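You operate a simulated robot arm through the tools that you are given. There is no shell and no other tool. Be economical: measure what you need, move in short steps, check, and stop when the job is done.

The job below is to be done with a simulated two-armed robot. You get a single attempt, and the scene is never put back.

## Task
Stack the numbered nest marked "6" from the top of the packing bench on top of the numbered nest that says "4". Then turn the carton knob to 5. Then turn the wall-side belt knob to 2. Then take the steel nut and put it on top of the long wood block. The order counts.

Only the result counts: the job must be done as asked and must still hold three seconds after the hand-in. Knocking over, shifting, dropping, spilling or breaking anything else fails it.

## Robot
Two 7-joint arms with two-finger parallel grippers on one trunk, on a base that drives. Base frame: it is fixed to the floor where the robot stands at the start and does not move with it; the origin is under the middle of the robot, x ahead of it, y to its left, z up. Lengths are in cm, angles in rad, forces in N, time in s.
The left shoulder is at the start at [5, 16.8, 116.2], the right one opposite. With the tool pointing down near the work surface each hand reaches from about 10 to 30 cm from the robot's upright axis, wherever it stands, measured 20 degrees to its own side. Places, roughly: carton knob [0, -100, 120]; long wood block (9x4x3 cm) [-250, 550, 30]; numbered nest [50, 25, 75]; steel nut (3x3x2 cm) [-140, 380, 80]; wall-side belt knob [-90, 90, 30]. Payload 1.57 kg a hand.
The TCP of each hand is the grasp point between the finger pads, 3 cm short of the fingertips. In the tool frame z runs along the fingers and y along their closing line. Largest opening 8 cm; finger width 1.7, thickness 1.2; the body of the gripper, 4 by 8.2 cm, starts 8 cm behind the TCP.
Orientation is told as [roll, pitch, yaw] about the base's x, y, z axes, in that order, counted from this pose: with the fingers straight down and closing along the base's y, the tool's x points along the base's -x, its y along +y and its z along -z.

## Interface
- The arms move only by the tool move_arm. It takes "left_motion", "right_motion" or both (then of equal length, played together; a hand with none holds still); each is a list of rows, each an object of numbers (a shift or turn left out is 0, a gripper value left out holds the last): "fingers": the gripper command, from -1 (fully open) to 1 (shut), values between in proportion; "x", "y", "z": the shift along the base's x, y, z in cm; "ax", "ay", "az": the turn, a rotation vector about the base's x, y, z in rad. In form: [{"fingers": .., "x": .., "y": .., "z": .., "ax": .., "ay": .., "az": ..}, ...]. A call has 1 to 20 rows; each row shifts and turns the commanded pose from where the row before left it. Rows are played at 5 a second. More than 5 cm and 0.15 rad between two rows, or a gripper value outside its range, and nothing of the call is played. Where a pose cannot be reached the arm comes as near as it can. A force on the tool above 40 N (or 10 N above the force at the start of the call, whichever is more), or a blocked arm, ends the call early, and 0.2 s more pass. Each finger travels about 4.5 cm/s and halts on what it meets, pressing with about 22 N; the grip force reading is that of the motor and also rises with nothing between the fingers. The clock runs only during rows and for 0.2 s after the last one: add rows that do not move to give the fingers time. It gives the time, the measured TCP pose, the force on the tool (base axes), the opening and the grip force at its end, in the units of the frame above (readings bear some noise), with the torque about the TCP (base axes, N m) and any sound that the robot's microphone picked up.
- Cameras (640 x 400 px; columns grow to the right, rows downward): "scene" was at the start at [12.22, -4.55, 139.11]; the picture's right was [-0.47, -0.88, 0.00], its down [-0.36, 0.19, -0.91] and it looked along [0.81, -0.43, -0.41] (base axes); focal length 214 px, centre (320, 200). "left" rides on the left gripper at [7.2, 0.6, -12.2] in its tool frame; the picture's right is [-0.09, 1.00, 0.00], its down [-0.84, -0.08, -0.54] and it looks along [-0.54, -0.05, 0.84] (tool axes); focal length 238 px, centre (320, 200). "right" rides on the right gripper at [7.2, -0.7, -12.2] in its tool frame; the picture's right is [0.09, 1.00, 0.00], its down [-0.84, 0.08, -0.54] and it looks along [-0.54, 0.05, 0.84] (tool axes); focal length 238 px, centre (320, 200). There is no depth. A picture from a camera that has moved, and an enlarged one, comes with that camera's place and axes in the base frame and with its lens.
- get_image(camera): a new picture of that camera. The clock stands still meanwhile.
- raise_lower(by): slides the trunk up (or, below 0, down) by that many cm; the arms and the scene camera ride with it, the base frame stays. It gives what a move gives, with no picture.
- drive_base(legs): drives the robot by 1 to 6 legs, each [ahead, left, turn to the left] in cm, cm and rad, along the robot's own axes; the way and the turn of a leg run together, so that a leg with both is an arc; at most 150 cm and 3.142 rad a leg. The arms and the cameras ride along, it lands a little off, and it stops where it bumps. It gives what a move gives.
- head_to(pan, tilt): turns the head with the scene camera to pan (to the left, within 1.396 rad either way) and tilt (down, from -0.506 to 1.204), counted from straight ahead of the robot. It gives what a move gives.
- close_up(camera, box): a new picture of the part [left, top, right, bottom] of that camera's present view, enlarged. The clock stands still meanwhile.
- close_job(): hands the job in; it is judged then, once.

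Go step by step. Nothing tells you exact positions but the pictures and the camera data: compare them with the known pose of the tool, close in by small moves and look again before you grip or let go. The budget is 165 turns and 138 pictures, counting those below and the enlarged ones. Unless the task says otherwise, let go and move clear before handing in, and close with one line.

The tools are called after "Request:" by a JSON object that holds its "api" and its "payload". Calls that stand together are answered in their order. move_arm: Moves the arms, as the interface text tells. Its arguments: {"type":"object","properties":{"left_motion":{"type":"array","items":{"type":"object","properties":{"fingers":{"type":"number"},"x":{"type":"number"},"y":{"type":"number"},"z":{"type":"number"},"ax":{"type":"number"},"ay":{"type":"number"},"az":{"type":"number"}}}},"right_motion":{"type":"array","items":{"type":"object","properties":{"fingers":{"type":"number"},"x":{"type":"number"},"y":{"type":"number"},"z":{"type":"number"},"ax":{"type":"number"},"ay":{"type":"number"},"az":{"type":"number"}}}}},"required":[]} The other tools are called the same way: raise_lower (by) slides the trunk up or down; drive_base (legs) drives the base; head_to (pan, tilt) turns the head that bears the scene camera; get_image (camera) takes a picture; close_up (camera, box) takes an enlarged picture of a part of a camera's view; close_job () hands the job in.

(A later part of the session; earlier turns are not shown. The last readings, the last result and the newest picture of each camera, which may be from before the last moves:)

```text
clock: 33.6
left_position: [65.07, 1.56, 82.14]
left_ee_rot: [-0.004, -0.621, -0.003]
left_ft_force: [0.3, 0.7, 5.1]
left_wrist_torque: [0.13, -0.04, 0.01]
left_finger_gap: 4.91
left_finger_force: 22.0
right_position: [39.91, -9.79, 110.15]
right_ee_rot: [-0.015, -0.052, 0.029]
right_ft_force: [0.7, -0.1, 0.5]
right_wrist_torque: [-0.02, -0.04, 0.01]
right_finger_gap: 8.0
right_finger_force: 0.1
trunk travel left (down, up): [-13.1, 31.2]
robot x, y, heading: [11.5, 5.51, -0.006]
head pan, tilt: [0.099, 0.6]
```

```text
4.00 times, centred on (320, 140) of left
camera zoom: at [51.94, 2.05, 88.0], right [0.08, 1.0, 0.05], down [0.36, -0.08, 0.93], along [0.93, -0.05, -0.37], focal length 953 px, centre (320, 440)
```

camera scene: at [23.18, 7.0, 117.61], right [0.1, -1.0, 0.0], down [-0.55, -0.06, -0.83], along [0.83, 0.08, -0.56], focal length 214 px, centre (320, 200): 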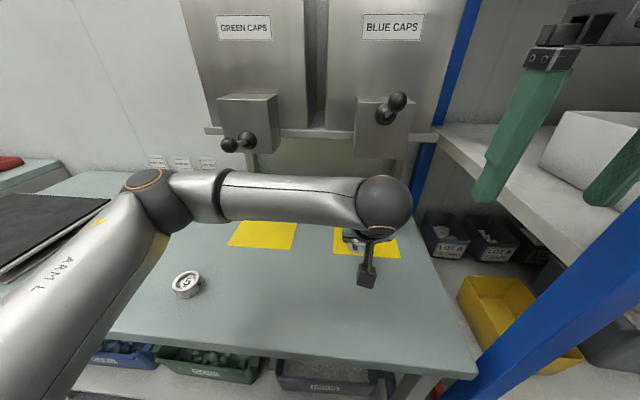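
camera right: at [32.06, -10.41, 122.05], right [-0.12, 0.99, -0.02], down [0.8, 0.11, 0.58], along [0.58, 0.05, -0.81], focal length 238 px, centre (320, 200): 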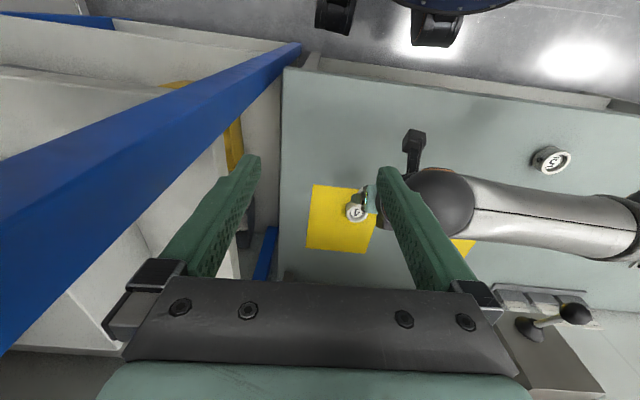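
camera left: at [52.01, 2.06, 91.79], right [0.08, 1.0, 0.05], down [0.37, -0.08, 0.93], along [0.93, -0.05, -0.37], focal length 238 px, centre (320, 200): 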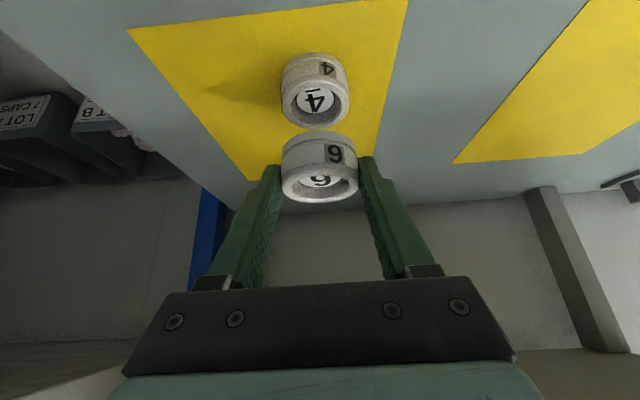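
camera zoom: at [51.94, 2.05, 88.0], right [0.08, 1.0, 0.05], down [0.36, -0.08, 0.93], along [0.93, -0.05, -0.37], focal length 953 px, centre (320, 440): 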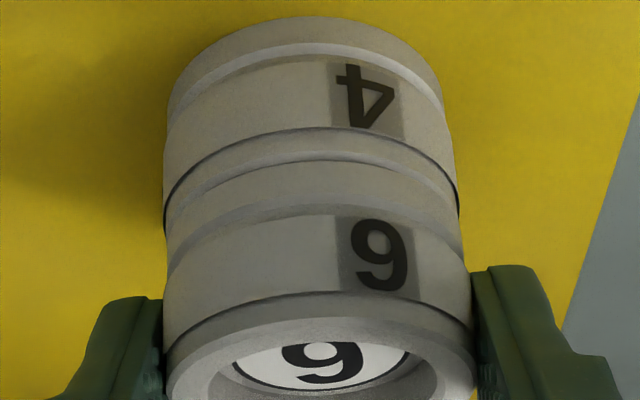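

Contact at 5 N and stacked squarely. I'll open and retreat along the tool axis.

Request:
{"api": "move_arm", "payload": {"left_motion": [{"fingers": 0.0}, {"fingers": -0.5}, {"fingers": -1}, {}, {"x": -1.2, "z": 1.7}, {"x": -2, "z": 2.8}, {"x": -2.5, "z": 2}, {}]}}

Request:
{"api": "get_image", "payload": {"camera": "left"}}

```text
clock: 35.4
left_position: [59.23, 1.5, 88.58]
left_ee_rot: [-0.003, -0.62, -0.001]
left_ft_force: [-0.1, -0.1, 0.1]
left_wrist_torque: [0.01, 0.01, 0.0]
left_finger_gap: 7.98
left_finger_force: 0.0
right_position: [39.85, -9.75, 110.19]
right_ee_rot: [-0.015, -0.052, 0.027]
right_ft_force: [-0.5, 0.1, 0.0]
right_wrist_torque: [0.01, 0.01, -0.01]
right_finger_gap: 7.98
right_finger_force: 0.1
trunk travel left (down, up): [-13.1, 31.2]
robot x, y, heading: [11.14, 6.27, -0.004]
head pan, tilt: [0.099, 0.6]
```

```text
100 pictures are left
camera left: at [46.24, 2.04, 94.4], right [0.08, 1.0, 0.05], down [0.37, -0.08, 0.93], along [0.93, -0.05, -0.37], focal length 238 px, centre (320, 200)
```

left: 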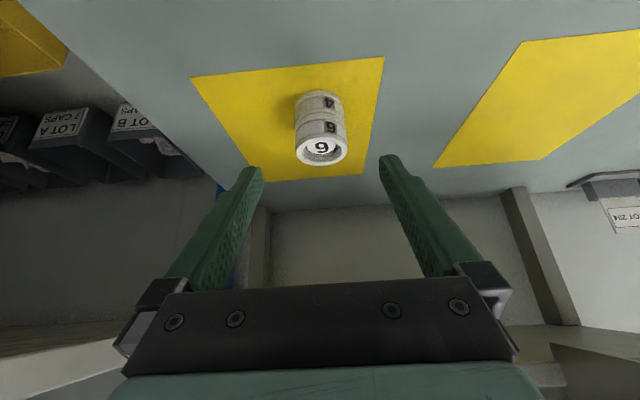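

The stack stands: 6 on 4. Next I pull the left arm back, then back the base off and look around for the carton knob.

Request:
{"api": "move_arm", "payload": {"left_motion": [{"x": -4, "y": 2, "z": 2}, {"x": -4, "y": 2, "z": 2}, {"x": -2, "y": 2, "z": 2}, {"y": 1, "z": 2}, {"z": 3, "ay": 0.15}, {"z": 3, "ay": 0.15}, {"z": 2, "ay": 0.15}, {"z": 2, "ay": 0.15}, {}]}}

Request:
{"api": "drive_base", "payload": {"legs": [[-12, 0, 0]]}}

Request:
{"api": "head_to", "payload": {"pan": -1.39, "tilt": 0.3}}

Request:
{"api": "get_image", "payload": {"camera": "scene"}}

```text
clock: 37.4
left_position: [49.01, 8.54, 106.58]
left_ee_rot: [-0.005, -0.019, -0.006]
left_ft_force: [-0.3, 0.2, 0.2]
left_wrist_torque: [0.0, 0.02, 0.0]
left_finger_gap: 7.97
left_finger_force: 0.0
right_position: [39.84, -9.84, 110.21]
right_ee_rot: [-0.016, -0.053, 0.027]
right_ft_force: [-0.7, 0.6, 0.4]
right_wrist_torque: [0.0, -0.02, 0.0]
right_finger_gap: 7.99
right_finger_force: 0.0
trunk travel left (down, up): [-13.1, 31.2]
robot x, y, heading: [11.12, 6.19, -0.004]
head pan, tilt: [0.099, 0.6]
```

```text
clock: 38.7
left_position: [37.93, 8.26, 106.06]
left_ee_rot: [-0.001, -0.012, -0.004]
left_ft_force: [-0.2, 0.5, 0.3]
left_wrist_torque: [0.0, -0.02, -0.02]
left_finger_gap: 8.01
left_finger_force: 0.1
right_position: [28.78, -10.21, 109.65]
right_ee_rot: [-0.012, -0.032, 0.023]
right_ft_force: [-0.7, -0.1, -0.6]
right_wrist_torque: [0.01, 0.0, -0.01]
right_finger_gap: 7.97
right_finger_force: 0.1
trunk travel left (down, up): [-13.1, 31.2]
robot x, y, heading: [-0.71, 5.89, -0.002]
head pan, tilt: [0.099, 0.6]
```

```text
clock: 40.3
left_position: [37.82, 8.18, 106.09]
left_ee_rot: [-0.001, -0.01, -0.004]
left_ft_force: [-0.2, -0.3, 0.5]
left_wrist_torque: [0.0, 0.06, -0.02]
left_finger_gap: 8.0
left_finger_force: 0.1
right_position: [28.91, -10.13, 109.55]
right_ee_rot: [-0.012, -0.032, 0.025]
right_ft_force: [-0.5, -0.4, -0.3]
right_wrist_torque: [0.0, -0.01, 0.01]
right_finger_gap: 8.0
right_finger_force: 0.1
trunk travel left (down, up): [-13.1, 31.2]
robot x, y, heading: [-0.96, 5.93, -0.004]
head pan, tilt: [-1.389, 0.3]
```

```text
99 pictures are left
camera scene: at [4.91, -3.31, 120.24], right [-0.98, -0.18, 0.0], down [-0.05, 0.29, -0.96], along [0.17, -0.94, -0.3], focal length 214 px, centre (320, 200)
```

scene: 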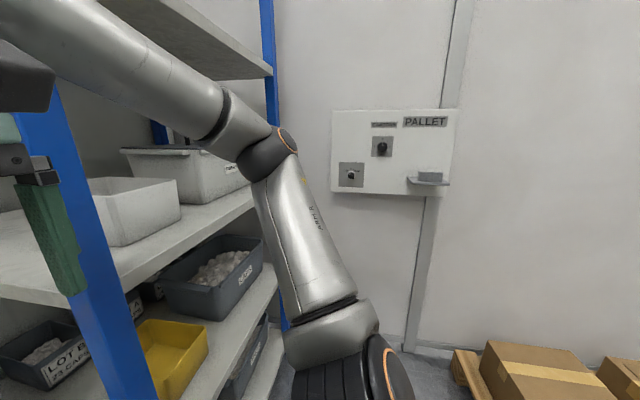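

A panel on the right wall reads "PALLET" with a dial. Zooming to read its labels.

Request:
{"api": "close_up", "payload": {"camera": "scene", "box": [320, 100, 464, 200]}}

```text
4.00 times, centred on (392, 150) of scene
camera zoom: at [4.91, -3.31, 120.24], right [-0.98, -0.18, 0.0], down [-0.05, 0.29, -0.96], along [0.17, -0.94, -0.3], focal length 858 px, centre (32, 400)
```

zoom: 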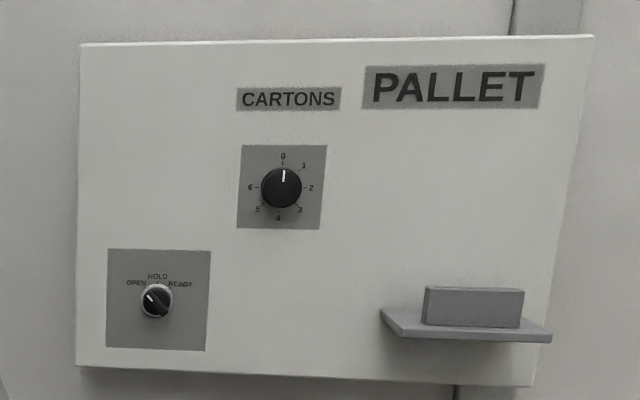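

The carton knob is the upper dial: numbers go clockwise in 45° steps from 0 at the top, so 5 is 225° clockwise. I'll back off a bit and turn to face that wall.

Request:
{"api": "drive_base", "payload": {"legs": [[-13, 0, 0], [0, 0, -1.571]]}}

Request:
{"api": "raise_lower", "payload": {"by": 20}}

Request:
{"api": "head_to", "payload": {"pan": 0, "tilt": 0.45}}

Request:
{"api": "get_image", "payload": {"camera": "scene"}}

```text
clock: 45.4
left_position: [-12.04, -32.54, 106.12]
left_ee_rot: [0.001, -0.011, -1.582]
left_ft_force: [-0.2, 0.6, -0.2]
left_wrist_torque: [-0.01, 0.0, -0.03]
left_finger_gap: 7.97
left_finger_force: 0.1
right_position: [-30.3, -23.36, 109.62]
right_ee_rot: [-0.012, -0.031, -1.555]
right_ft_force: [-0.4, 1.1, -1.2]
right_wrist_torque: [0.02, -0.01, 0.01]
right_finger_gap: 8.0
right_finger_force: 0.1
trunk travel left (down, up): [-13.1, 31.2]
robot x, y, heading: [-14.17, 6.13, -1.579]
head pan, tilt: [-1.389, 0.3]
```

```text
clock: 47.6
left_position: [-12.04, -32.58, 126.07]
left_ee_rot: [-0.003, -0.009, -1.583]
left_ft_force: [-0.6, -0.1, -0.4]
left_wrist_torque: [0.0, 0.0, 0.01]
left_finger_gap: 8.03
left_finger_force: 0.0
right_position: [-30.29, -23.4, 129.59]
right_ee_rot: [-0.01, -0.032, -1.554]
right_ft_force: [1.2, -0.2, 0.5]
right_wrist_torque: [0.03, -0.01, -0.02]
right_finger_gap: 8.0
right_finger_force: 0.1
trunk travel left (down, up): [-33.1, 11.2]
robot x, y, heading: [-13.97, 6.33, -1.581]
head pan, tilt: [-1.389, 0.3]
```

```text
clock: 49.1
left_position: [-12.08, -32.5, 125.94]
left_ee_rot: [-0.003, -0.01, -1.582]
left_ft_force: [-0.2, 0.2, -0.2]
left_wrist_torque: [0.02, -0.02, -0.02]
left_finger_gap: 7.98
left_finger_force: 0.0
right_position: [-30.28, -23.38, 129.57]
right_ee_rot: [-0.01, -0.031, -1.554]
right_ft_force: [0.1, 0.6, 0.1]
right_wrist_torque: [0.0, -0.02, 0.02]
right_finger_gap: 7.99
right_finger_force: 0.0
trunk travel left (down, up): [-33.1, 11.2]
robot x, y, heading: [-14.27, 6.01, -1.582]
head pan, tilt: [0.0, 0.45]
```

```text
97 pictures are left
camera scene: at [-13.97, -7.25, 138.85], right [-1.0, 0.01, 0.0], down [0.0, 0.44, -0.9], along [-0.01, -0.9, -0.44], focal length 214 px, centre (320, 200)
```

scene: 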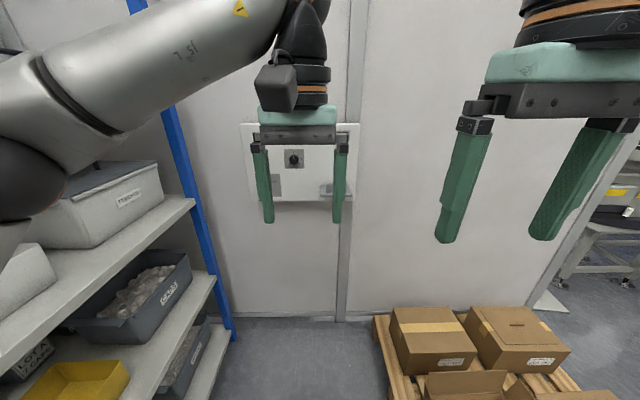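

The carton knob triangulates to about (-3.8, -94, 115). I'll turn the left tool to point level at the wall while moving it forward in front of the robot.

Request:
{"api": "move_arm", "payload": {"left_motion": [{"x": 0.7, "y": -1.6, "z": -1, "ax": -0.143}, {"x": 0.7, "y": -1.6, "z": -1, "ax": -0.143}, {"x": 0.7, "y": -1.6, "z": -1, "ax": -0.143}, {"x": 0.7, "y": -1.6, "z": -1, "ax": -0.143}, {"x": 0.7, "y": -1.6, "z": -1, "ax": -0.143}, {"x": 0.7, "y": -1.6, "z": -1, "ax": -0.143}, {"x": 0.7, "y": -1.6, "z": -1, "ax": -0.143}, {"x": 0.7, "y": -1.6, "z": -1, "ax": -0.143}, {"x": 0.7, "y": -1.6, "z": -1, "ax": -0.143}, {"x": 0.7, "y": -1.6, "z": -1, "ax": -0.143}, {"x": 0.7, "y": -1.6, "z": -1, "ax": -0.141}, {}, {}]}}

Request:
{"api": "get_image", "payload": {"camera": "scene"}}

Request:
{"api": "get_image", "payload": {"camera": "left"}}

```text
clock: 51.9
left_position: [-4.36, -50.15, 115.02]
left_ee_rot: [2.346, -1.555, 2.364]
left_ft_force: [-0.5, -0.3, 0.2]
left_wrist_torque: [0.02, -0.04, 0.03]
left_finger_gap: 8.01
left_finger_force: 0.1
right_position: [-30.4, -23.38, 129.58]
right_ee_rot: [-0.009, -0.031, -1.555]
right_ft_force: [0.0, 0.1, -0.2]
right_wrist_torque: [-0.02, 0.0, 0.01]
right_finger_gap: 7.98
right_finger_force: 0.0
trunk travel left (down, up): [-33.1, 11.2]
robot x, y, heading: [-13.53, 6.17, -1.583]
head pan, tilt: [0.0, 0.45]
```

```text
96 pictures are left
camera scene: at [-14.05, -7.23, 138.85], right [-1.0, 0.01, 0.0], down [0.01, 0.43, -0.9], along [-0.01, -0.9, -0.43], focal length 214 px, centre (320, 200)
```

scene: 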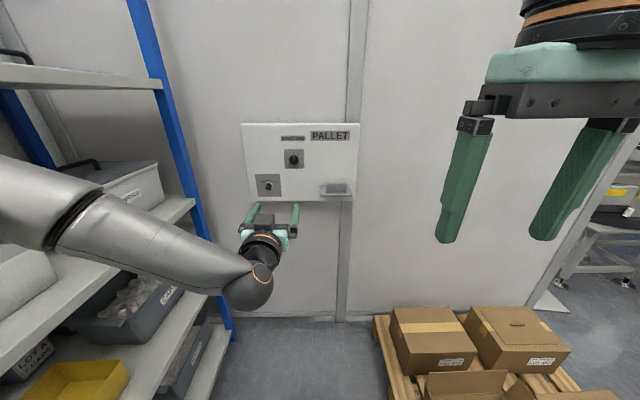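

```text
95 pictures are left
camera left: at [-3.76, -38.14, 107.93], right [0.99, 0.0, 0.1], down [-0.08, 0.55, 0.83], along [-0.06, -0.83, 0.55], focal length 238 px, centre (320, 200)
```

left: 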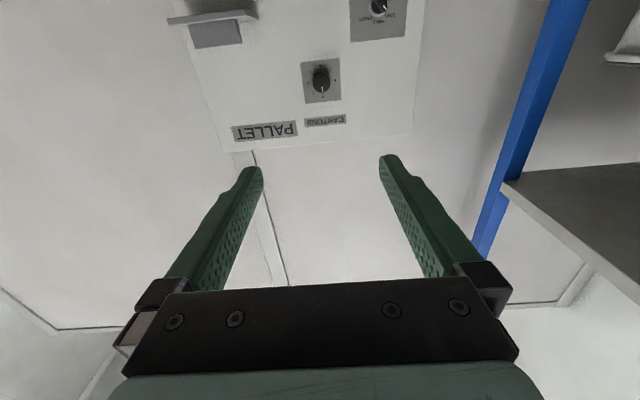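

The tool is level and the knob is straight ahead. I'll drive forward 33 cm and look again.

Request:
{"api": "drive_base", "payload": {"legs": [[33, 0, 0]]}}

Request:
{"api": "get_image", "payload": {"camera": "left"}}

Request:
{"api": "get_image", "payload": {"camera": "scene"}}

```text
clock: 54.1
left_position: [-4.92, -82.98, 115.06]
left_ee_rot: [2.302, -1.555, 2.406]
left_ft_force: [-0.2, 0.1, 0.0]
left_wrist_torque: [-0.02, -0.02, -0.03]
left_finger_gap: 8.0
left_finger_force: 0.1
right_position: [-30.85, -56.28, 129.53]
right_ee_rot: [-0.01, -0.032, -1.557]
right_ft_force: [-0.1, -0.2, -0.9]
right_wrist_torque: [0.02, 0.03, 0.02]
right_finger_gap: 7.98
right_finger_force: 0.1
trunk travel left (down, up): [-33.1, 11.2]
robot x, y, heading: [-14.33, -26.5, -1.586]
head pan, tilt: [0.0, 0.45]
```

```text
94 pictures are left
camera left: at [-4.2, -70.97, 107.88], right [0.99, 0.0, 0.1], down [-0.08, 0.55, 0.83], along [-0.06, -0.84, 0.55], focal length 238 px, centre (320, 200)
```

left: 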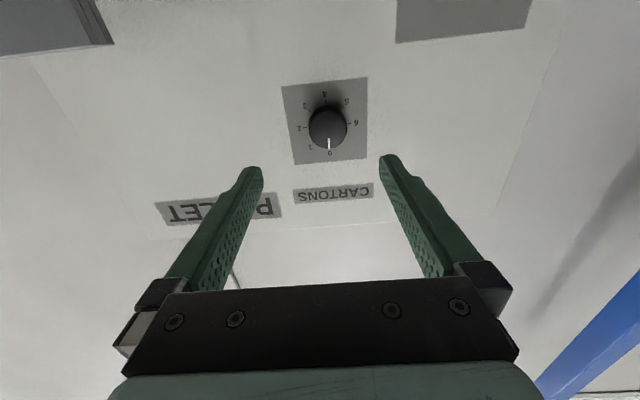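

```text
93 pictures are left
camera scene: at [-14.4, -40.06, 138.84], right [-1.0, 0.01, 0.0], down [0.01, 0.44, -0.9], along [-0.01, -0.9, -0.44], focal length 214 px, centre (320, 200)
```

scene: 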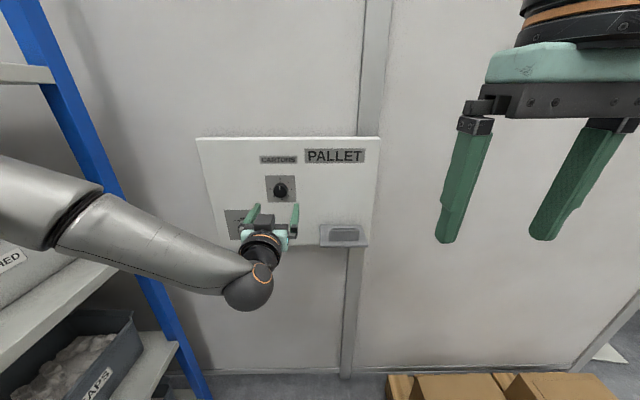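

The knob is about 3.2 cm wide, slightly lower and to +x of the tool axis. I'll shift to line up and approach a little.

Request:
{"api": "move_arm", "payload": {"left_motion": [{"x": 0.5, "z": -1.2, "y": -1}, {"y": -2}, {"y": -1.5}, {}, {}]}}

Request:
{"api": "get_image", "payload": {"camera": "left"}}

Request:
{"api": "close_up", "payload": {"camera": "scene", "box": [200, 140, 360, 260]}}

```text
clock: 55.3
left_position: [-4.32, -87.41, 113.82]
left_ee_rot: [2.328, -1.557, 2.379]
left_ft_force: [-0.1, -0.5, -0.6]
left_wrist_torque: [0.01, 0.03, 0.03]
left_finger_gap: 8.02
left_finger_force: 0.1
right_position: [-30.88, -56.22, 129.51]
right_ee_rot: [-0.011, -0.031, -1.558]
right_ft_force: [-0.4, 0.2, 1.2]
right_wrist_torque: [-0.01, -0.04, -0.02]
right_finger_gap: 7.99
right_finger_force: 0.1
trunk travel left (down, up): [-33.1, 11.2]
robot x, y, heading: [-14.25, -26.65, -1.581]
head pan, tilt: [0.0, 0.45]
```

```text
92 pictures are left
camera left: at [-3.72, -75.44, 106.69], right [0.99, 0.0, 0.1], down [-0.08, 0.55, 0.83], along [-0.06, -0.83, 0.55], focal length 238 px, centre (320, 200)
```

left: 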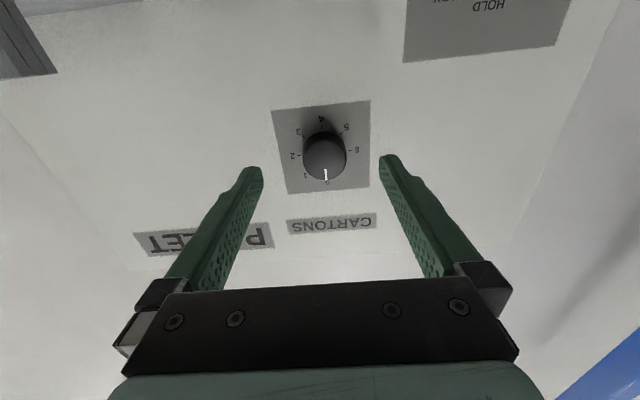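

```text
3.33 times, centred on (280, 200) of scene
camera zoom: at [-14.4, -40.01, 138.84], right [-1.0, 0.01, 0.0], down [0.01, 0.44, -0.9], along [-0.01, -0.9, -0.44], focal length 715 px, centre (453, 200)
```

zoom: 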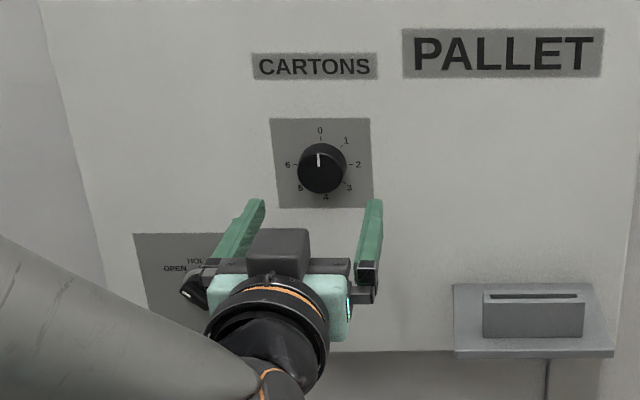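

Nearly lined up. I'll fine-adjust, pre-turn the wrist +1.0 rad about the knob axis (counter-clockwise) and advance so the fingers straddle the knob.

Request:
{"api": "move_arm", "payload": {"left_motion": [{"x": 0.2, "z": 0.1, "ay": 0.14}, {"ay": 0.14}, {"ay": 0.14}, {"ay": 0.14}, {"ay": 0.14}, {"ay": 0.14}, {"ay": 0.14}, {"y": -1}, {"y": -1}, {}]}}

Request:
{"api": "get_image", "payload": {"camera": "left"}}

Request:
{"api": "close_up", "payload": {"camera": "scene", "box": [200, 140, 360, 260]}}

```text
clock: 57.5
left_position: [-4.14, -89.29, 113.97]
left_ee_rot: [-1.58, -0.601, 0.012]
left_ft_force: [-1.1, -0.2, 0.4]
left_wrist_torque: [0.02, 0.01, -0.01]
left_finger_gap: 8.01
left_finger_force: 0.1
right_position: [-30.78, -56.19, 129.62]
right_ee_rot: [-0.01, -0.032, -1.557]
right_ft_force: [0.7, 0.4, 0.0]
right_wrist_torque: [-0.01, 0.0, 0.02]
right_finger_gap: 7.99
right_finger_force: 0.0
trunk travel left (down, up): [-33.1, 11.2]
robot x, y, heading: [-14.13, -26.55, -1.586]
head pan, tilt: [0.0, 0.45]
```

```text
90 pictures are left
camera left: at [-9.9, -77.46, 109.38], right [0.64, 0.0, -0.77], down [0.64, 0.55, 0.53], along [0.42, -0.84, 0.35], focal length 238 px, centre (320, 200)
```

left: 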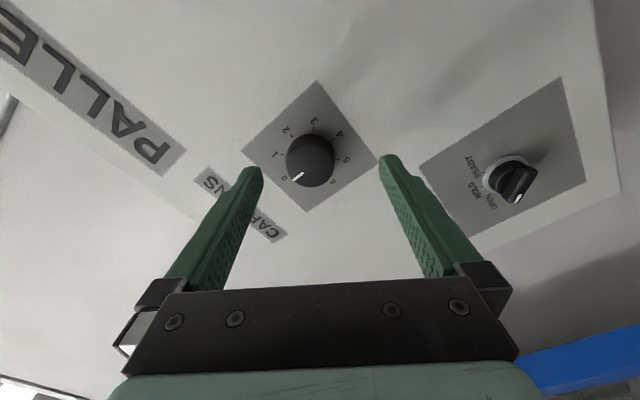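

```text
3.33 times, centred on (280, 200) of scene
camera zoom: at [-14.4, -40.0, 138.85], right [-1.0, 0.01, 0.0], down [0.01, 0.44, -0.9], along [-0.01, -0.9, -0.44], focal length 715 px, centre (453, 200)
```

zoom: 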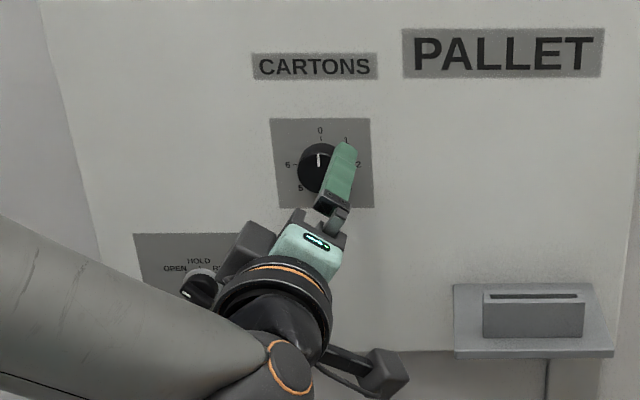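

Solving both views together puts the knob at x≈-4.0, z≈115.1 with its face further away, at y≈-95.8. I'll raise 1.1 cm, advance 2.5 cm and check.

Request:
{"api": "move_arm", "payload": {"left_motion": [{"x": 0.1, "z": 1.1}, {"y": -1.3}, {"y": -1.2}, {}, {}]}}

Request:
{"api": "get_image", "payload": {"camera": "left"}}

```text
clock: 58.7
left_position: [-4.1, -91.95, 115.04]
left_ee_rot: [-1.579, -0.6, 0.011]
left_ft_force: [-0.3, 0.6, -0.3]
left_wrist_torque: [-0.01, 0.03, -0.05]
left_finger_gap: 7.98
left_finger_force: 0.1
right_position: [-30.8, -56.0, 129.54]
right_ee_rot: [-0.012, -0.032, -1.557]
right_ft_force: [0.0, 0.1, -0.3]
right_wrist_torque: [-0.01, 0.01, 0.02]
right_finger_gap: 8.01
right_finger_force: 0.0
trunk travel left (down, up): [-33.1, 11.2]
robot x, y, heading: [-14.39, -26.69, -1.584]
head pan, tilt: [0.0, 0.45]
```

```text
88 pictures are left
camera left: at [-9.79, -79.94, 110.46], right [0.64, 0.0, -0.77], down [0.64, 0.55, 0.53], along [0.42, -0.84, 0.35], focal length 238 px, centre (320, 200)
```

left: 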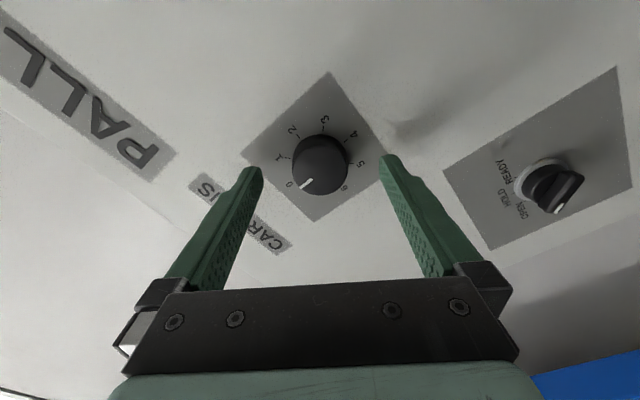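

Lined up; the tips are about level with the knob's face. Advancing 1.3 cm and checking.

Request:
{"api": "move_arm", "payload": {"left_motion": [{"y": -0.7}, {"y": -0.6}, {}, {}]}}

Request:
{"api": "get_image", "payload": {"camera": "left"}}

```text
clock: 59.7
left_position: [-4.07, -93.09, 115.09]
left_ee_rot: [-1.583, -0.6, 0.01]
left_ft_force: [0.7, 12.1, -1.2]
left_wrist_torque: [0.55, 0.04, 0.26]
left_finger_gap: 7.99
left_finger_force: 0.1
right_position: [-30.74, -55.96, 129.66]
right_ee_rot: [-0.012, -0.032, -1.556]
right_ft_force: [-0.1, -0.3, 0.8]
right_wrist_torque: [0.03, 0.0, 0.02]
right_finger_gap: 8.0
right_finger_force: 0.1
trunk travel left (down, up): [-33.1, 11.2]
robot x, y, heading: [-14.31, -26.53, -1.583]
head pan, tilt: [0.0, 0.45]
```

```text
87 pictures are left
camera left: at [-9.79, -81.06, 110.51], right [0.64, 0.0, -0.77], down [0.64, 0.55, 0.53], along [0.42, -0.84, 0.35], focal length 238 px, centre (320, 200)
```

left: 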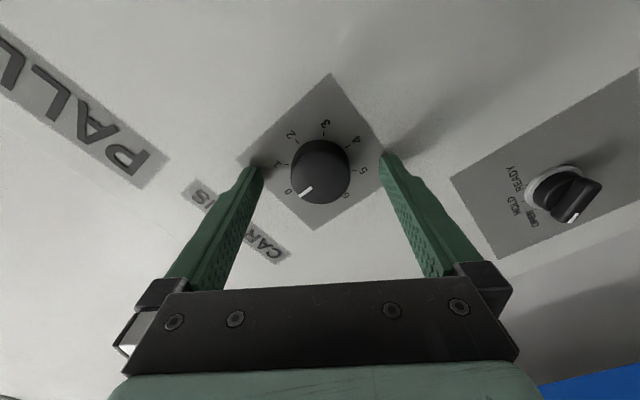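

The tips touched the panel (12 N), so I'll back off 0.5 cm, center slightly better, and close on the knob.

Request:
{"api": "move_arm", "payload": {"left_motion": [{"y": 0.5}, {"x": -0.3, "z": -0.25}, {"fingers": 0}, {"fingers": 0.4}, {"fingers": 1}, {}, {}, {}]}}

Request:
{"api": "get_image", "payload": {"camera": "left"}}

```text
clock: 61.5
left_position: [-4.35, -92.81, 114.77]
left_ee_rot: [-1.583, -0.601, 0.012]
left_ft_force: [0.9, 0.6, 1.5]
left_wrist_torque: [0.16, -0.04, 0.33]
left_finger_gap: 3.89
left_finger_force: 44.6
right_position: [-30.83, -56.07, 129.61]
right_ee_rot: [-0.009, -0.031, -1.557]
right_ft_force: [-0.8, 0.4, -0.2]
right_wrist_torque: [0.0, 0.0, 0.01]
right_finger_gap: 7.97
right_finger_force: 0.1
trunk travel left (down, up): [-33.1, 11.2]
robot x, y, heading: [-14.6, -26.36, -1.586]
head pan, tilt: [0.0, 0.45]
```

```text
86 pictures are left
camera left: at [-10.12, -80.73, 110.24], right [0.64, 0.0, -0.77], down [0.64, 0.55, 0.53], along [0.42, -0.83, 0.35], focal length 238 px, centre (320, 200)
```

left: 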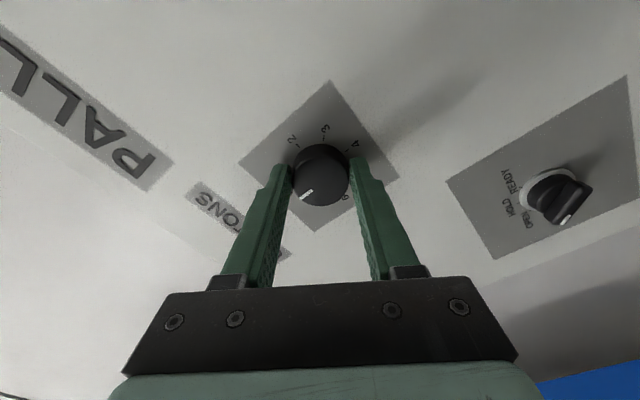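

Gripped (gap 3.9). I'll turn clockwise 0.7 rad first and check the pointer follows.

Request:
{"api": "move_arm", "payload": {"left_motion": [{"ay": -0.1}, {"ay": -0.12}, {"ay": -0.12}, {"ay": -0.12}, {"ay": -0.12}, {"ay": -0.12}, {}]}}

Request:
{"api": "get_image", "payload": {"camera": "left"}}

```text
clock: 63.1
left_position: [-4.18, -92.78, 114.75]
left_ee_rot: [-1.604, -1.302, 0.032]
left_ft_force: [5.6, 2.7, -6.7]
left_wrist_torque: [-1.01, -0.02, 0.85]
left_finger_gap: 3.91
left_finger_force: 44.8
right_position: [-30.78, -56.22, 129.61]
right_ee_rot: [-0.012, -0.032, -1.556]
right_ft_force: [-0.4, -0.4, 0.4]
right_wrist_torque: [0.0, -0.01, 0.02]
right_finger_gap: 7.98
right_finger_force: 0.1
trunk travel left (down, up): [-33.1, 11.2]
robot x, y, heading: [-14.14, -26.61, -1.585]
head pan, tilt: [0.0, 0.45]
```

```text
85 pictures are left
camera left: at [-5.6, -80.72, 107.64], right [0.98, 0.0, -0.18], down [0.15, 0.55, 0.82], along [0.1, -0.84, 0.54], focal length 238 px, centre (320, 200)
```

left: 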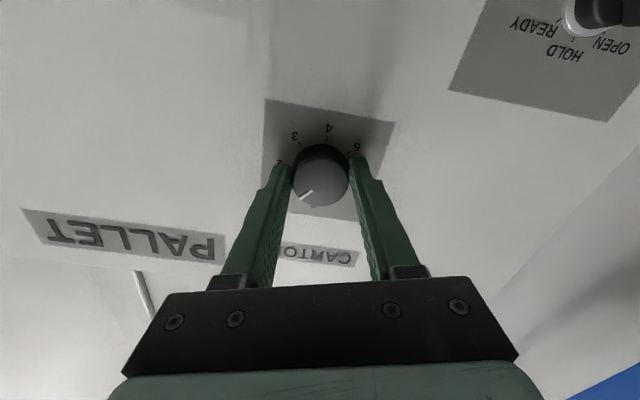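

The pointer turns with the hand. Continuing another 1.3 rad with a small centering shift.

Request:
{"api": "move_arm", "payload": {"left_motion": [{"ay": -0.13, "x": 0.1, "z": -0.1}, {"ay": -0.13}, {"ay": -0.13}, {"ay": -0.13}, {"ay": -0.13}, {"ay": -0.13}, {"ay": -0.13}, {"ay": -0.13}, {"ay": -0.13}, {"ay": -0.13}, {}]}}

Request:
{"api": "get_image", "payload": {"camera": "left"}}

```text
clock: 65.5
left_position: [-4.01, -92.71, 114.83]
left_ee_rot: [1.574, -0.542, 3.136]
left_ft_force: [18.8, 1.6, 4.0]
left_wrist_torque: [0.52, 0.02, 0.57]
left_finger_gap: 3.91
left_finger_force: 44.6
right_position: [-30.57, -56.04, 129.79]
right_ee_rot: [-0.014, -0.033, -1.558]
right_ft_force: [0.0, -0.6, -0.1]
right_wrist_torque: [0.01, 0.01, -0.04]
right_finger_gap: 8.0
right_finger_force: 0.1
trunk travel left (down, up): [-33.1, 11.2]
robot x, y, heading: [-14.34, -26.42, -1.585]
head pan, tilt: [0.0, 0.45]
```

```text
84 pictures are left
camera left: at [2.54, -80.69, 111.83], right [0.43, 0.0, 0.9], down [-0.75, 0.55, 0.36], along [-0.49, -0.84, 0.24], focal length 238 px, centre (320, 200)
```

left: 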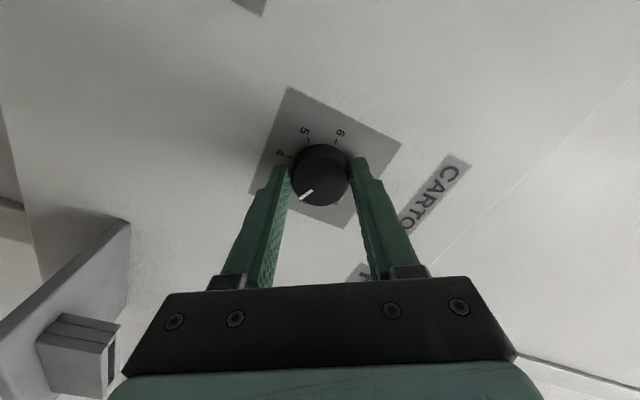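

Pointer should be at 115°. I'll open, unwind 2.0 rad, and regrip with a better centre.

Request:
{"api": "move_arm", "payload": {"left_motion": [{"x": 0.2}, {"fingers": -1}, {"fingers": -1}, {}, {"ay": 0.143}, {"ay": 0.143}, {"ay": 0.143}, {"ay": 0.143}, {"ay": 0.143}, {"ay": 0.143}, {"ay": 0.143}, {"ay": 0.143}, {"ay": 0.143}, {"ay": 0.143}, {"ay": 0.143}, {"ay": 0.143}, {"ay": 0.143}, {"ay": 0.141}, {}]}}

Request:
{"api": "get_image", "payload": {"camera": "left"}}

Request:
{"api": "close_up", "payload": {"camera": "scene", "box": [230, 150, 330, 230]}}

```text
clock: 69.5
left_position: [-4.0, -92.73, 114.7]
left_ee_rot: [-1.582, -0.601, 0.013]
left_ft_force: [0.4, 0.5, -0.7]
left_wrist_torque: [0.01, 0.01, 0.02]
left_finger_gap: 7.99
left_finger_force: 0.0
right_position: [-30.85, -56.21, 129.61]
right_ee_rot: [-0.012, -0.031, -1.557]
right_ft_force: [-0.1, 0.0, -0.4]
right_wrist_torque: [0.01, -0.02, 0.0]
right_finger_gap: 8.0
right_finger_force: 0.2
trunk travel left (down, up): [-33.1, 11.2]
robot x, y, heading: [-14.56, -26.63, -1.585]
head pan, tilt: [0.0, 0.45]
```

```text
83 pictures are left
camera left: at [-9.83, -80.72, 110.15], right [0.64, 0.0, -0.77], down [0.64, 0.55, 0.53], along [0.42, -0.83, 0.35], focal length 238 px, centre (320, 200)
```

left: 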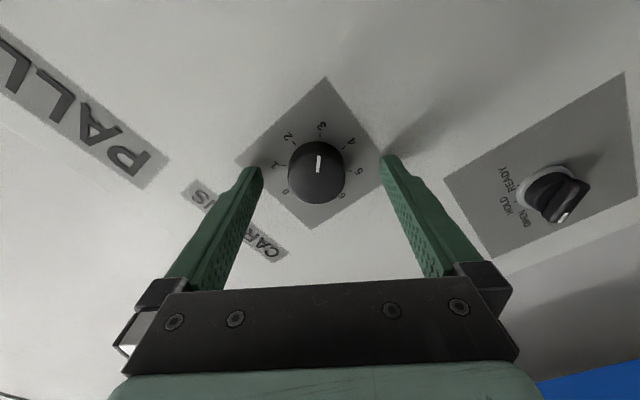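

```text
5.00 times, centred on (280, 190) of scene
camera zoom: at [-14.4, -40.0, 138.84], right [-1.0, 0.01, 0.0], down [0.01, 0.44, -0.9], along [-0.01, -0.9, -0.44], focal length 1072 px, centre (520, 250)
```

zoom: 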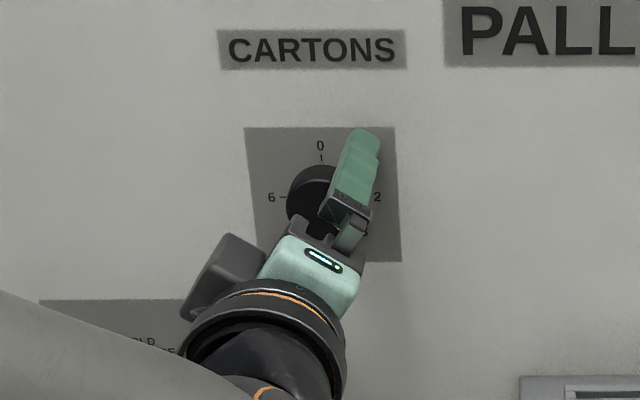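

Request:
{"api": "close_up", "payload": {"camera": "left", "box": [256, 110, 384, 230]}}

```text
3.33 times, centred on (320, 170) of left
camera zoom: at [-9.83, -80.72, 110.15], right [0.64, 0.0, -0.77], down [0.64, 0.55, 0.53], along [0.42, -0.83, 0.35], focal length 794 px, centre (320, 300)
```

zoom: 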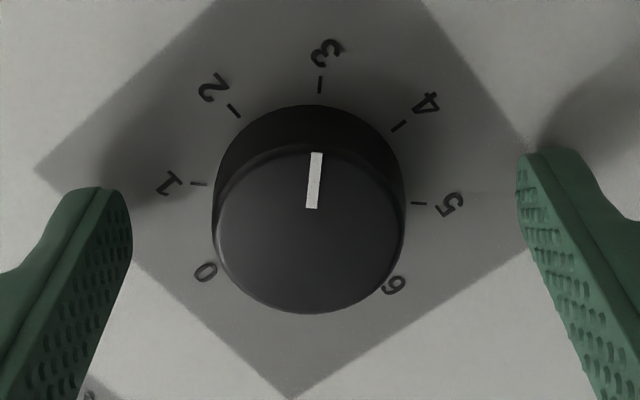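

The knob snapped to 3 (it has detents). I'll centre slightly, regrip and turn two more notches (1.57 rad).

Request:
{"api": "move_arm", "payload": {"left_motion": [{"x": -0.15, "z": 0.2}, {"fingers": 0}, {"fingers": 0.4}, {"fingers": 1}, {}, {}, {"ay": -0.13}, {"ay": -0.13}, {"ay": -0.13}, {"ay": -0.13}, {"ay": -0.13}, {"ay": -0.13}, {"ay": -0.13}, {"ay": -0.13}, {"ay": -0.13}, {"ay": -0.13}, {"ay": -0.13}, {"ay": -0.14}, {}]}}

Request:
{"api": "get_image", "payload": {"camera": "left"}}

```text
clock: 73.5
left_position: [-4.06, -92.84, 114.95]
left_ee_rot: [1.578, -0.967, 3.128]
left_ft_force: [9.9, -0.3, -1.6]
left_wrist_torque: [-0.78, -0.01, 0.11]
left_finger_gap: 3.9
left_finger_force: 44.2
right_position: [-30.66, -56.2, 129.55]
right_ee_rot: [-0.013, -0.032, -1.556]
right_ft_force: [0.7, 0.4, 0.4]
right_wrist_torque: [-0.06, -0.01, 0.02]
right_finger_gap: 8.02
right_finger_force: 0.0
trunk travel left (down, up): [-33.1, 11.2]
robot x, y, heading: [-14.47, -26.45, -1.587]
head pan, tilt: [0.0, 0.45]
```

```text
80 pictures are left
camera left: at [0.49, -80.72, 109.45], right [0.77, 0.0, 0.64], down [-0.53, 0.55, 0.64], along [-0.35, -0.84, 0.42], focal length 238 px, centre (320, 200)
```

left: 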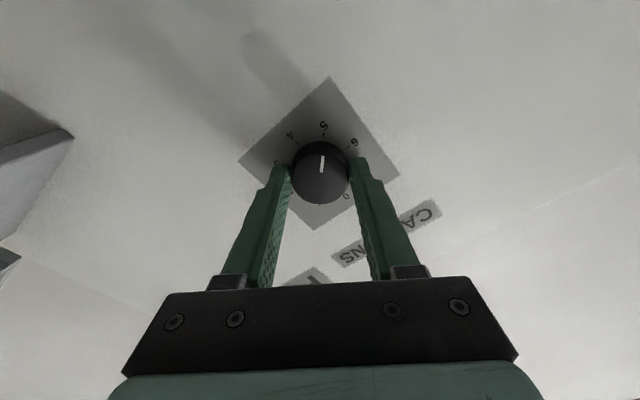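

The pointer is at 5. I'll open, check, then withdraw.

Request:
{"api": "move_arm", "payload": {"left_motion": [{"fingers": -1}, {"fingers": -1}, {}, {"y": 1.5}, {"y": 3}, {"y": 3}, {}]}}

Request:
{"api": "close_up", "payload": {"camera": "left", "box": [240, 70, 400, 190]}}

```text
clock: 75.1
left_position: [-4.35, -85.27, 114.79]
left_ee_rot: [1.579, -0.968, 3.126]
left_ft_force: [-0.1, -0.5, 0.2]
left_wrist_torque: [0.04, 0.02, -0.02]
left_finger_gap: 7.98
left_finger_force: 0.1
right_position: [-30.86, -56.06, 129.55]
right_ee_rot: [-0.013, -0.032, -1.557]
right_ft_force: [0.0, -0.7, 0.6]
right_wrist_torque: [0.01, -0.02, -0.05]
right_finger_gap: 8.03
right_finger_force: 0.1
trunk travel left (down, up): [-33.1, 11.2]
robot x, y, heading: [-13.94, -26.67, -1.583]
head pan, tilt: [0.0, 0.45]
```

```text
3.33 times, centred on (320, 130) of left
camera zoom: at [0.32, -73.2, 109.42], right [0.77, 0.0, 0.64], down [-0.53, 0.55, 0.64], along [-0.35, -0.83, 0.42], focal length 794 px, centre (320, 433)
```

zoom: 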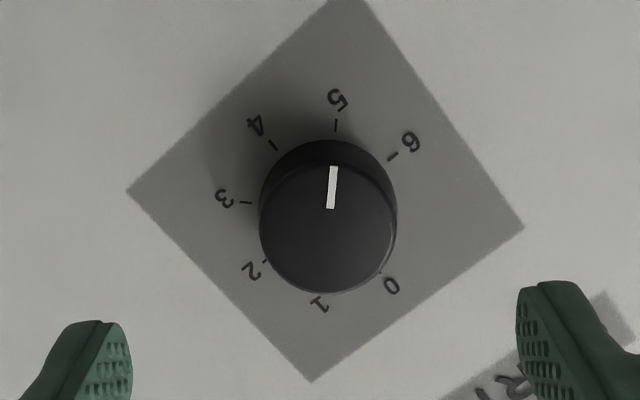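

Carton knob is on 5. I'll drive back, fold the left arm back to tool-down, and turn toward the belt area.

Request:
{"api": "drive_base", "payload": {"legs": [[-33, 0, 0]]}}

Request:
{"api": "move_arm", "payload": {"left_motion": [{"ay": 0.143}, {"ay": 0.143}, {"ay": 0.143}, {"ay": 0.14, "y": 3}, {"x": -0.6, "y": 1.4, "z": 1, "ax": 0.143}, {"x": -0.6, "y": 1.4, "z": 1, "ax": 0.143}, {"x": -0.6, "y": 1.4, "z": 1, "ax": 0.143}, {"x": -0.6, "y": 1.4, "z": 1, "ax": 0.143}, {"x": -0.6, "y": 1.4, "z": 1, "ax": 0.143}, {"x": -0.6, "y": 1.4, "z": 1, "ax": 0.143}, {"x": -0.6, "y": 1.4, "z": 1, "ax": 0.143}, {"x": -0.6, "y": 1.4, "z": 1, "ax": 0.143}, {"x": -0.6, "y": 1.4, "z": 1, "ax": 0.143}, {"x": -0.6, "y": 1.4, "z": 1, "ax": 0.143}, {"x": -0.6, "y": 1.4, "z": 1, "ax": 0.141}, {}]}}

Request:
{"api": "head_to", "payload": {"pan": -1.3, "tilt": 0.35}}

Request:
{"api": "get_image", "payload": {"camera": "scene"}}

```text
clock: 77.2
left_position: [-3.71, -52.14, 115.02]
left_ee_rot: [1.581, -0.968, 3.131]
left_ft_force: [-1.0, 0.4, 0.1]
left_wrist_torque: [0.0, 0.0, 0.01]
left_finger_gap: 8.02
left_finger_force: 0.1
right_position: [-30.27, -22.95, 129.58]
right_ee_rot: [-0.01, -0.033, -1.55]
right_ft_force: [-0.4, -0.6, 0.4]
right_wrist_torque: [-0.02, 0.0, -0.02]
right_finger_gap: 7.98
right_finger_force: 0.0
trunk travel left (down, up): [-33.1, 11.2]
robot x, y, heading: [-13.68, 6.72, -1.577]
head pan, tilt: [0.0, 0.45]
```

```text
clock: 80.7
left_position: [-10.36, -33.73, 125.93]
left_ee_rot: [-0.001, -0.004, -1.602]
left_ft_force: [-0.5, -1.2, 0.4]
left_wrist_torque: [0.01, 0.02, 0.0]
left_finger_gap: 8.01
left_finger_force: 0.0
right_position: [-30.38, -23.17, 129.58]
right_ee_rot: [-0.013, -0.03, -1.552]
right_ft_force: [0.2, 0.2, -0.1]
right_wrist_torque: [-0.01, 0.03, 0.01]
right_finger_gap: 8.01
right_finger_force: 0.0
trunk travel left (down, up): [-33.1, 11.2]
robot x, y, heading: [-13.86, 6.24, -1.578]
head pan, tilt: [0.0, 0.45]
```

```text
clock: 82.1
left_position: [-10.3, -33.66, 125.93]
left_ee_rot: [-0.001, -0.007, -1.603]
left_ft_force: [-0.4, -1.4, 0.5]
left_wrist_torque: [0.04, -0.02, -0.01]
left_finger_gap: 7.97
left_finger_force: 0.1
right_position: [-30.34, -23.15, 129.63]
right_ee_rot: [-0.01, -0.032, -1.551]
right_ft_force: [0.9, 0.0, 0.0]
right_wrist_torque: [0.04, 0.0, 0.02]
right_finger_gap: 8.0
right_finger_force: 0.0
trunk travel left (down, up): [-33.1, 11.2]
robot x, y, heading: [-13.75, 6.63, -1.582]
head pan, tilt: [-1.3, 0.351]
```

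```text
78 pictures are left
camera scene: at [-22.88, -0.17, 139.77], right [-0.26, 0.97, 0.0], down [0.33, 0.09, -0.94], along [-0.91, -0.24, -0.34], focal length 214 px, centre (320, 200)
```

scene: 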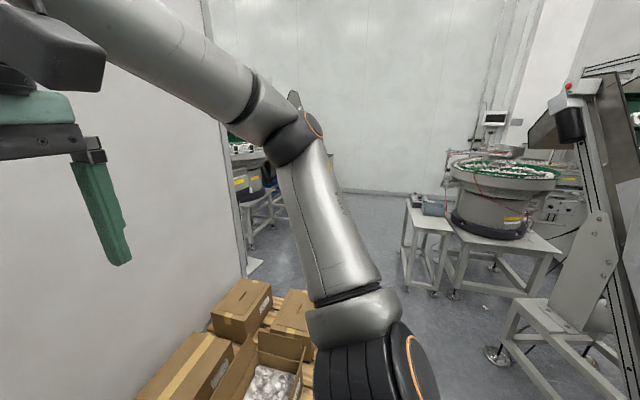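

There is a factory area with an inclined belt to the right. I'll turn to face where the belt knob should be.

Request:
{"api": "drive_base", "payload": {"legs": [[0, 0, -2.0]]}}

Request:
{"api": "head_to", "payload": {"pan": -0.3, "tilt": 0.6}}

Request:
{"api": "get_image", "payload": {"camera": "scene"}}

```text
clock: 87.4
left_position: [-51.66, 20.67, 126.08]
left_ee_rot: [-0.002, -0.007, 2.657]
left_ft_force: [0.3, 0.2, -0.1]
left_wrist_torque: [-0.02, 0.01, -0.02]
left_finger_gap: 7.99
left_finger_force: 0.0
right_position: [-33.27, 34.19, 129.58]
right_ee_rot: [-0.012, -0.032, 2.707]
right_ft_force: [-0.6, -0.6, 0.8]
right_wrist_torque: [-0.01, -0.02, 0.0]
right_finger_gap: 7.99
right_finger_force: 0.0
trunk travel left (down, up): [-33.1, 11.2]
robot x, y, heading: [-13.92, 6.4, 2.679]
head pan, tilt: [-1.3, 0.351]
```

```text
clock: 88.6
left_position: [-51.78, 20.74, 125.93]
left_ee_rot: [-0.001, -0.006, 2.659]
left_ft_force: [-0.1, -0.5, -0.1]
left_wrist_torque: [-0.01, -0.01, 0.02]
left_finger_gap: 8.0
left_finger_force: 0.1
right_position: [-33.35, 34.14, 129.68]
right_ee_rot: [-0.011, -0.031, 2.709]
right_ft_force: [-0.1, 0.1, -1.0]
right_wrist_torque: [0.01, -0.03, 0.01]
right_finger_gap: 8.01
right_finger_force: 0.1
trunk travel left (down, up): [-33.1, 11.2]
robot x, y, heading: [-13.86, 6.58, 2.683]
head pan, tilt: [-0.3, 0.6]
```

```text
77 pictures are left
camera scene: at [-23.84, 14.12, 137.49], right [0.69, 0.72, 0.0], down [0.41, -0.39, -0.83], along [-0.6, 0.57, -0.56], focal length 214 px, centre (320, 200)
```

scene: 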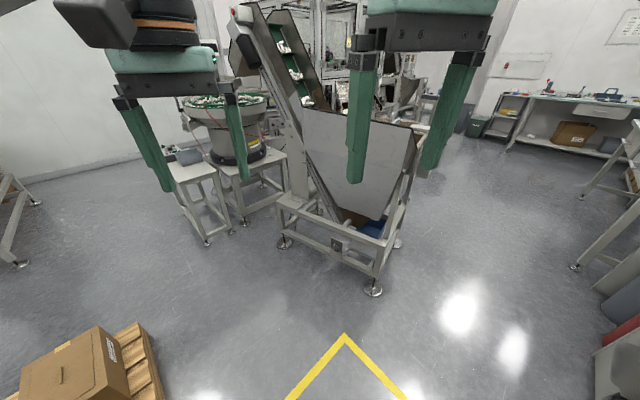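

A hopper conveyor stands ahead; something small sits on its lower rail. Zooming.

Request:
{"api": "close_up", "payload": {"camera": "scene", "box": [260, 180, 420, 300]}}

Request:
{"api": "close_up", "payload": {"camera": "scene", "box": [160, 0, 320, 120]}}

```text
3.33 times, centred on (340, 240) of scene
camera zoom: at [-23.84, 14.12, 137.49], right [0.69, 0.72, 0.0], down [0.41, -0.39, -0.83], along [-0.6, 0.57, -0.56], focal length 715 px, centre (253, 67)
```

zoom: 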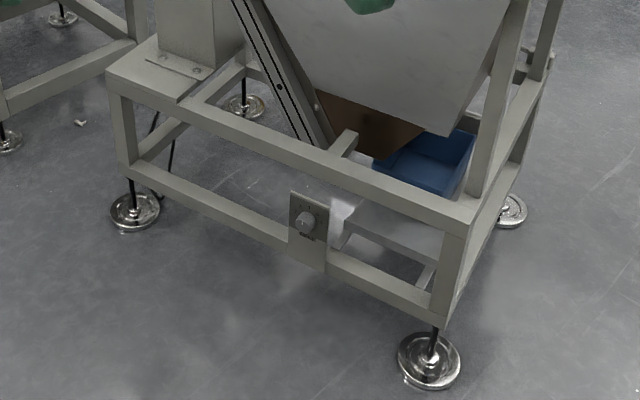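

```text
3.33 times, centred on (240, 60) of scene
camera zoom: at [-23.84, 14.12, 137.49], right [0.69, 0.72, 0.0], down [0.41, -0.39, -0.83], along [-0.6, 0.57, -0.56], focal length 715 px, centre (587, 667)
```

zoom: 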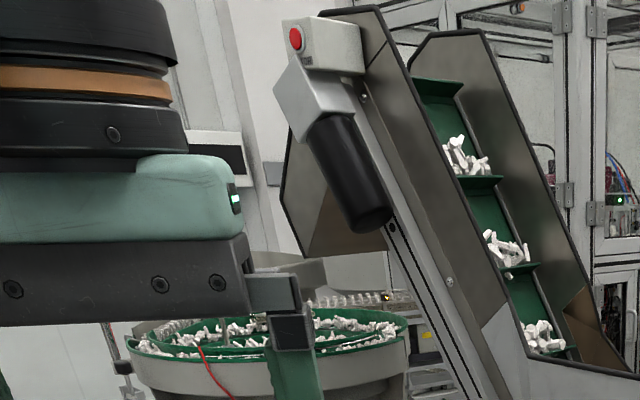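

A knob plate on the frame's lower rail lies at about (-91, 92, 30), matching the hint, facing roughly -y. I'll drive in front of it.

Request:
{"api": "drive_base", "payload": {"legs": [[0, 0, 0.12], [58, 0, 0], [0, 0, -0.98]]}}

Request:
{"api": "head_to", "payload": {"pan": 0, "tilt": 0.9}}

Request:
{"api": "get_image", "payload": {"camera": "scene"}}

```text
clock: 95.0
left_position: [-81.92, 63.77, 125.95]
left_ee_rot: [-0.002, -0.006, 1.79]
left_ft_force: [0.6, -0.3, -0.1]
left_wrist_torque: [0.02, 0.04, -0.02]
left_finger_gap: 7.95
left_finger_force: 0.0
right_position: [-59.93, 58.52, 129.56]
right_ee_rot: [-0.011, -0.032, 1.842]
right_ft_force: [0.3, 0.5, -0.2]
right_wrist_torque: [-0.01, -0.04, 0.02]
right_finger_gap: 7.99
right_finger_force: 0.0
trunk travel left (down, up): [-33.1, 11.2]
robot x, y, heading: [-68.38, 25.7, 1.815]
head pan, tilt: [-0.3, 0.6]
```

```text
clock: 95.8
left_position: [-81.98, 63.8, 125.92]
left_ee_rot: [-0.002, -0.005, 1.79]
left_ft_force: [0.0, 1.0, 0.3]
left_wrist_torque: [0.01, -0.02, 0.02]
left_finger_gap: 7.98
left_finger_force: 0.1
right_position: [-59.94, 58.42, 129.58]
right_ee_rot: [-0.009, -0.032, 1.841]
right_ft_force: [0.0, -0.2, 0.1]
right_wrist_torque: [-0.02, 0.03, 0.01]
right_finger_gap: 8.0
right_finger_force: 0.0
trunk travel left (down, up): [-33.1, 11.2]
robot x, y, heading: [-68.48, 25.62, 1.813]
head pan, tilt: [0.0, 0.901]
```

```text
74 pictures are left
camera scene: at [-71.09, 36.79, 135.02], right [0.97, 0.24, 0.0], down [0.19, -0.76, -0.62], along [-0.15, 0.6, -0.78], focal length 214 px, centre (320, 200)
```

scene: 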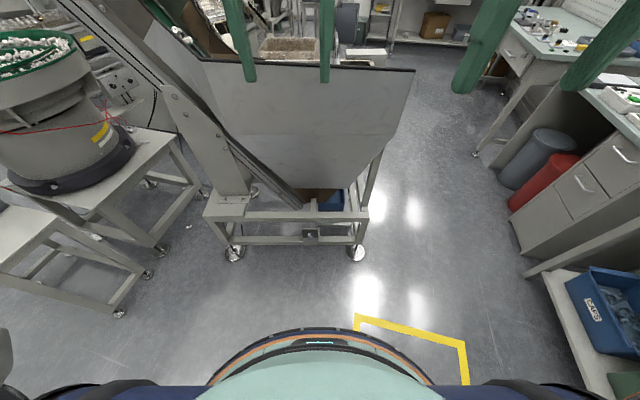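

Request:
{"api": "close_up", "payload": {"camera": "scene", "box": [280, 215, 344, 255]}}

Request:
{"api": "close_up", "payload": {"camera": "scene", "box": [190, 150, 400, 281]}}

```text
10.00 times, centred on (312, 235) of scene
camera zoom: at [-71.09, 36.79, 135.02], right [0.97, 0.24, 0.0], down [0.19, -0.76, -0.62], along [-0.15, 0.6, -0.78], focal length 2145 px, centre (400, -150)
```

zoom: 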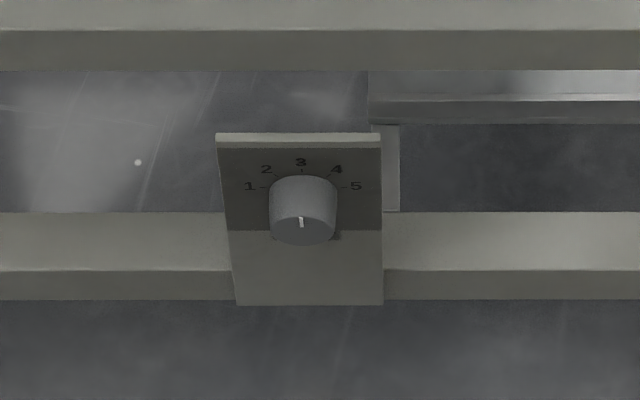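

```text
3.05 times, centred on (295, 216) of scene
camera zoom: at [-71.09, 36.79, 135.02], right [0.97, 0.24, 0.0], down [0.19, -0.76, -0.62], along [-0.15, 0.6, -0.78], focal length 654 px, centre (396, 153)
```

zoom: 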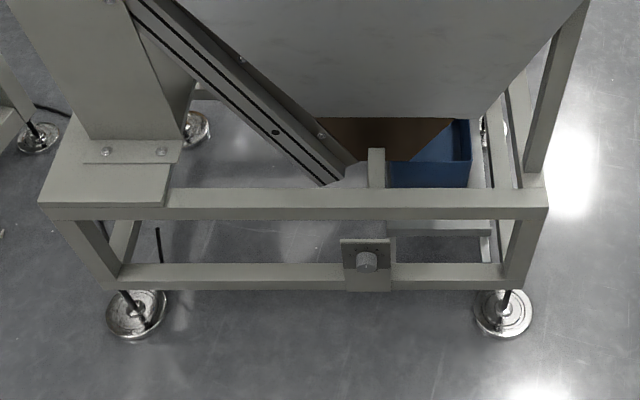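

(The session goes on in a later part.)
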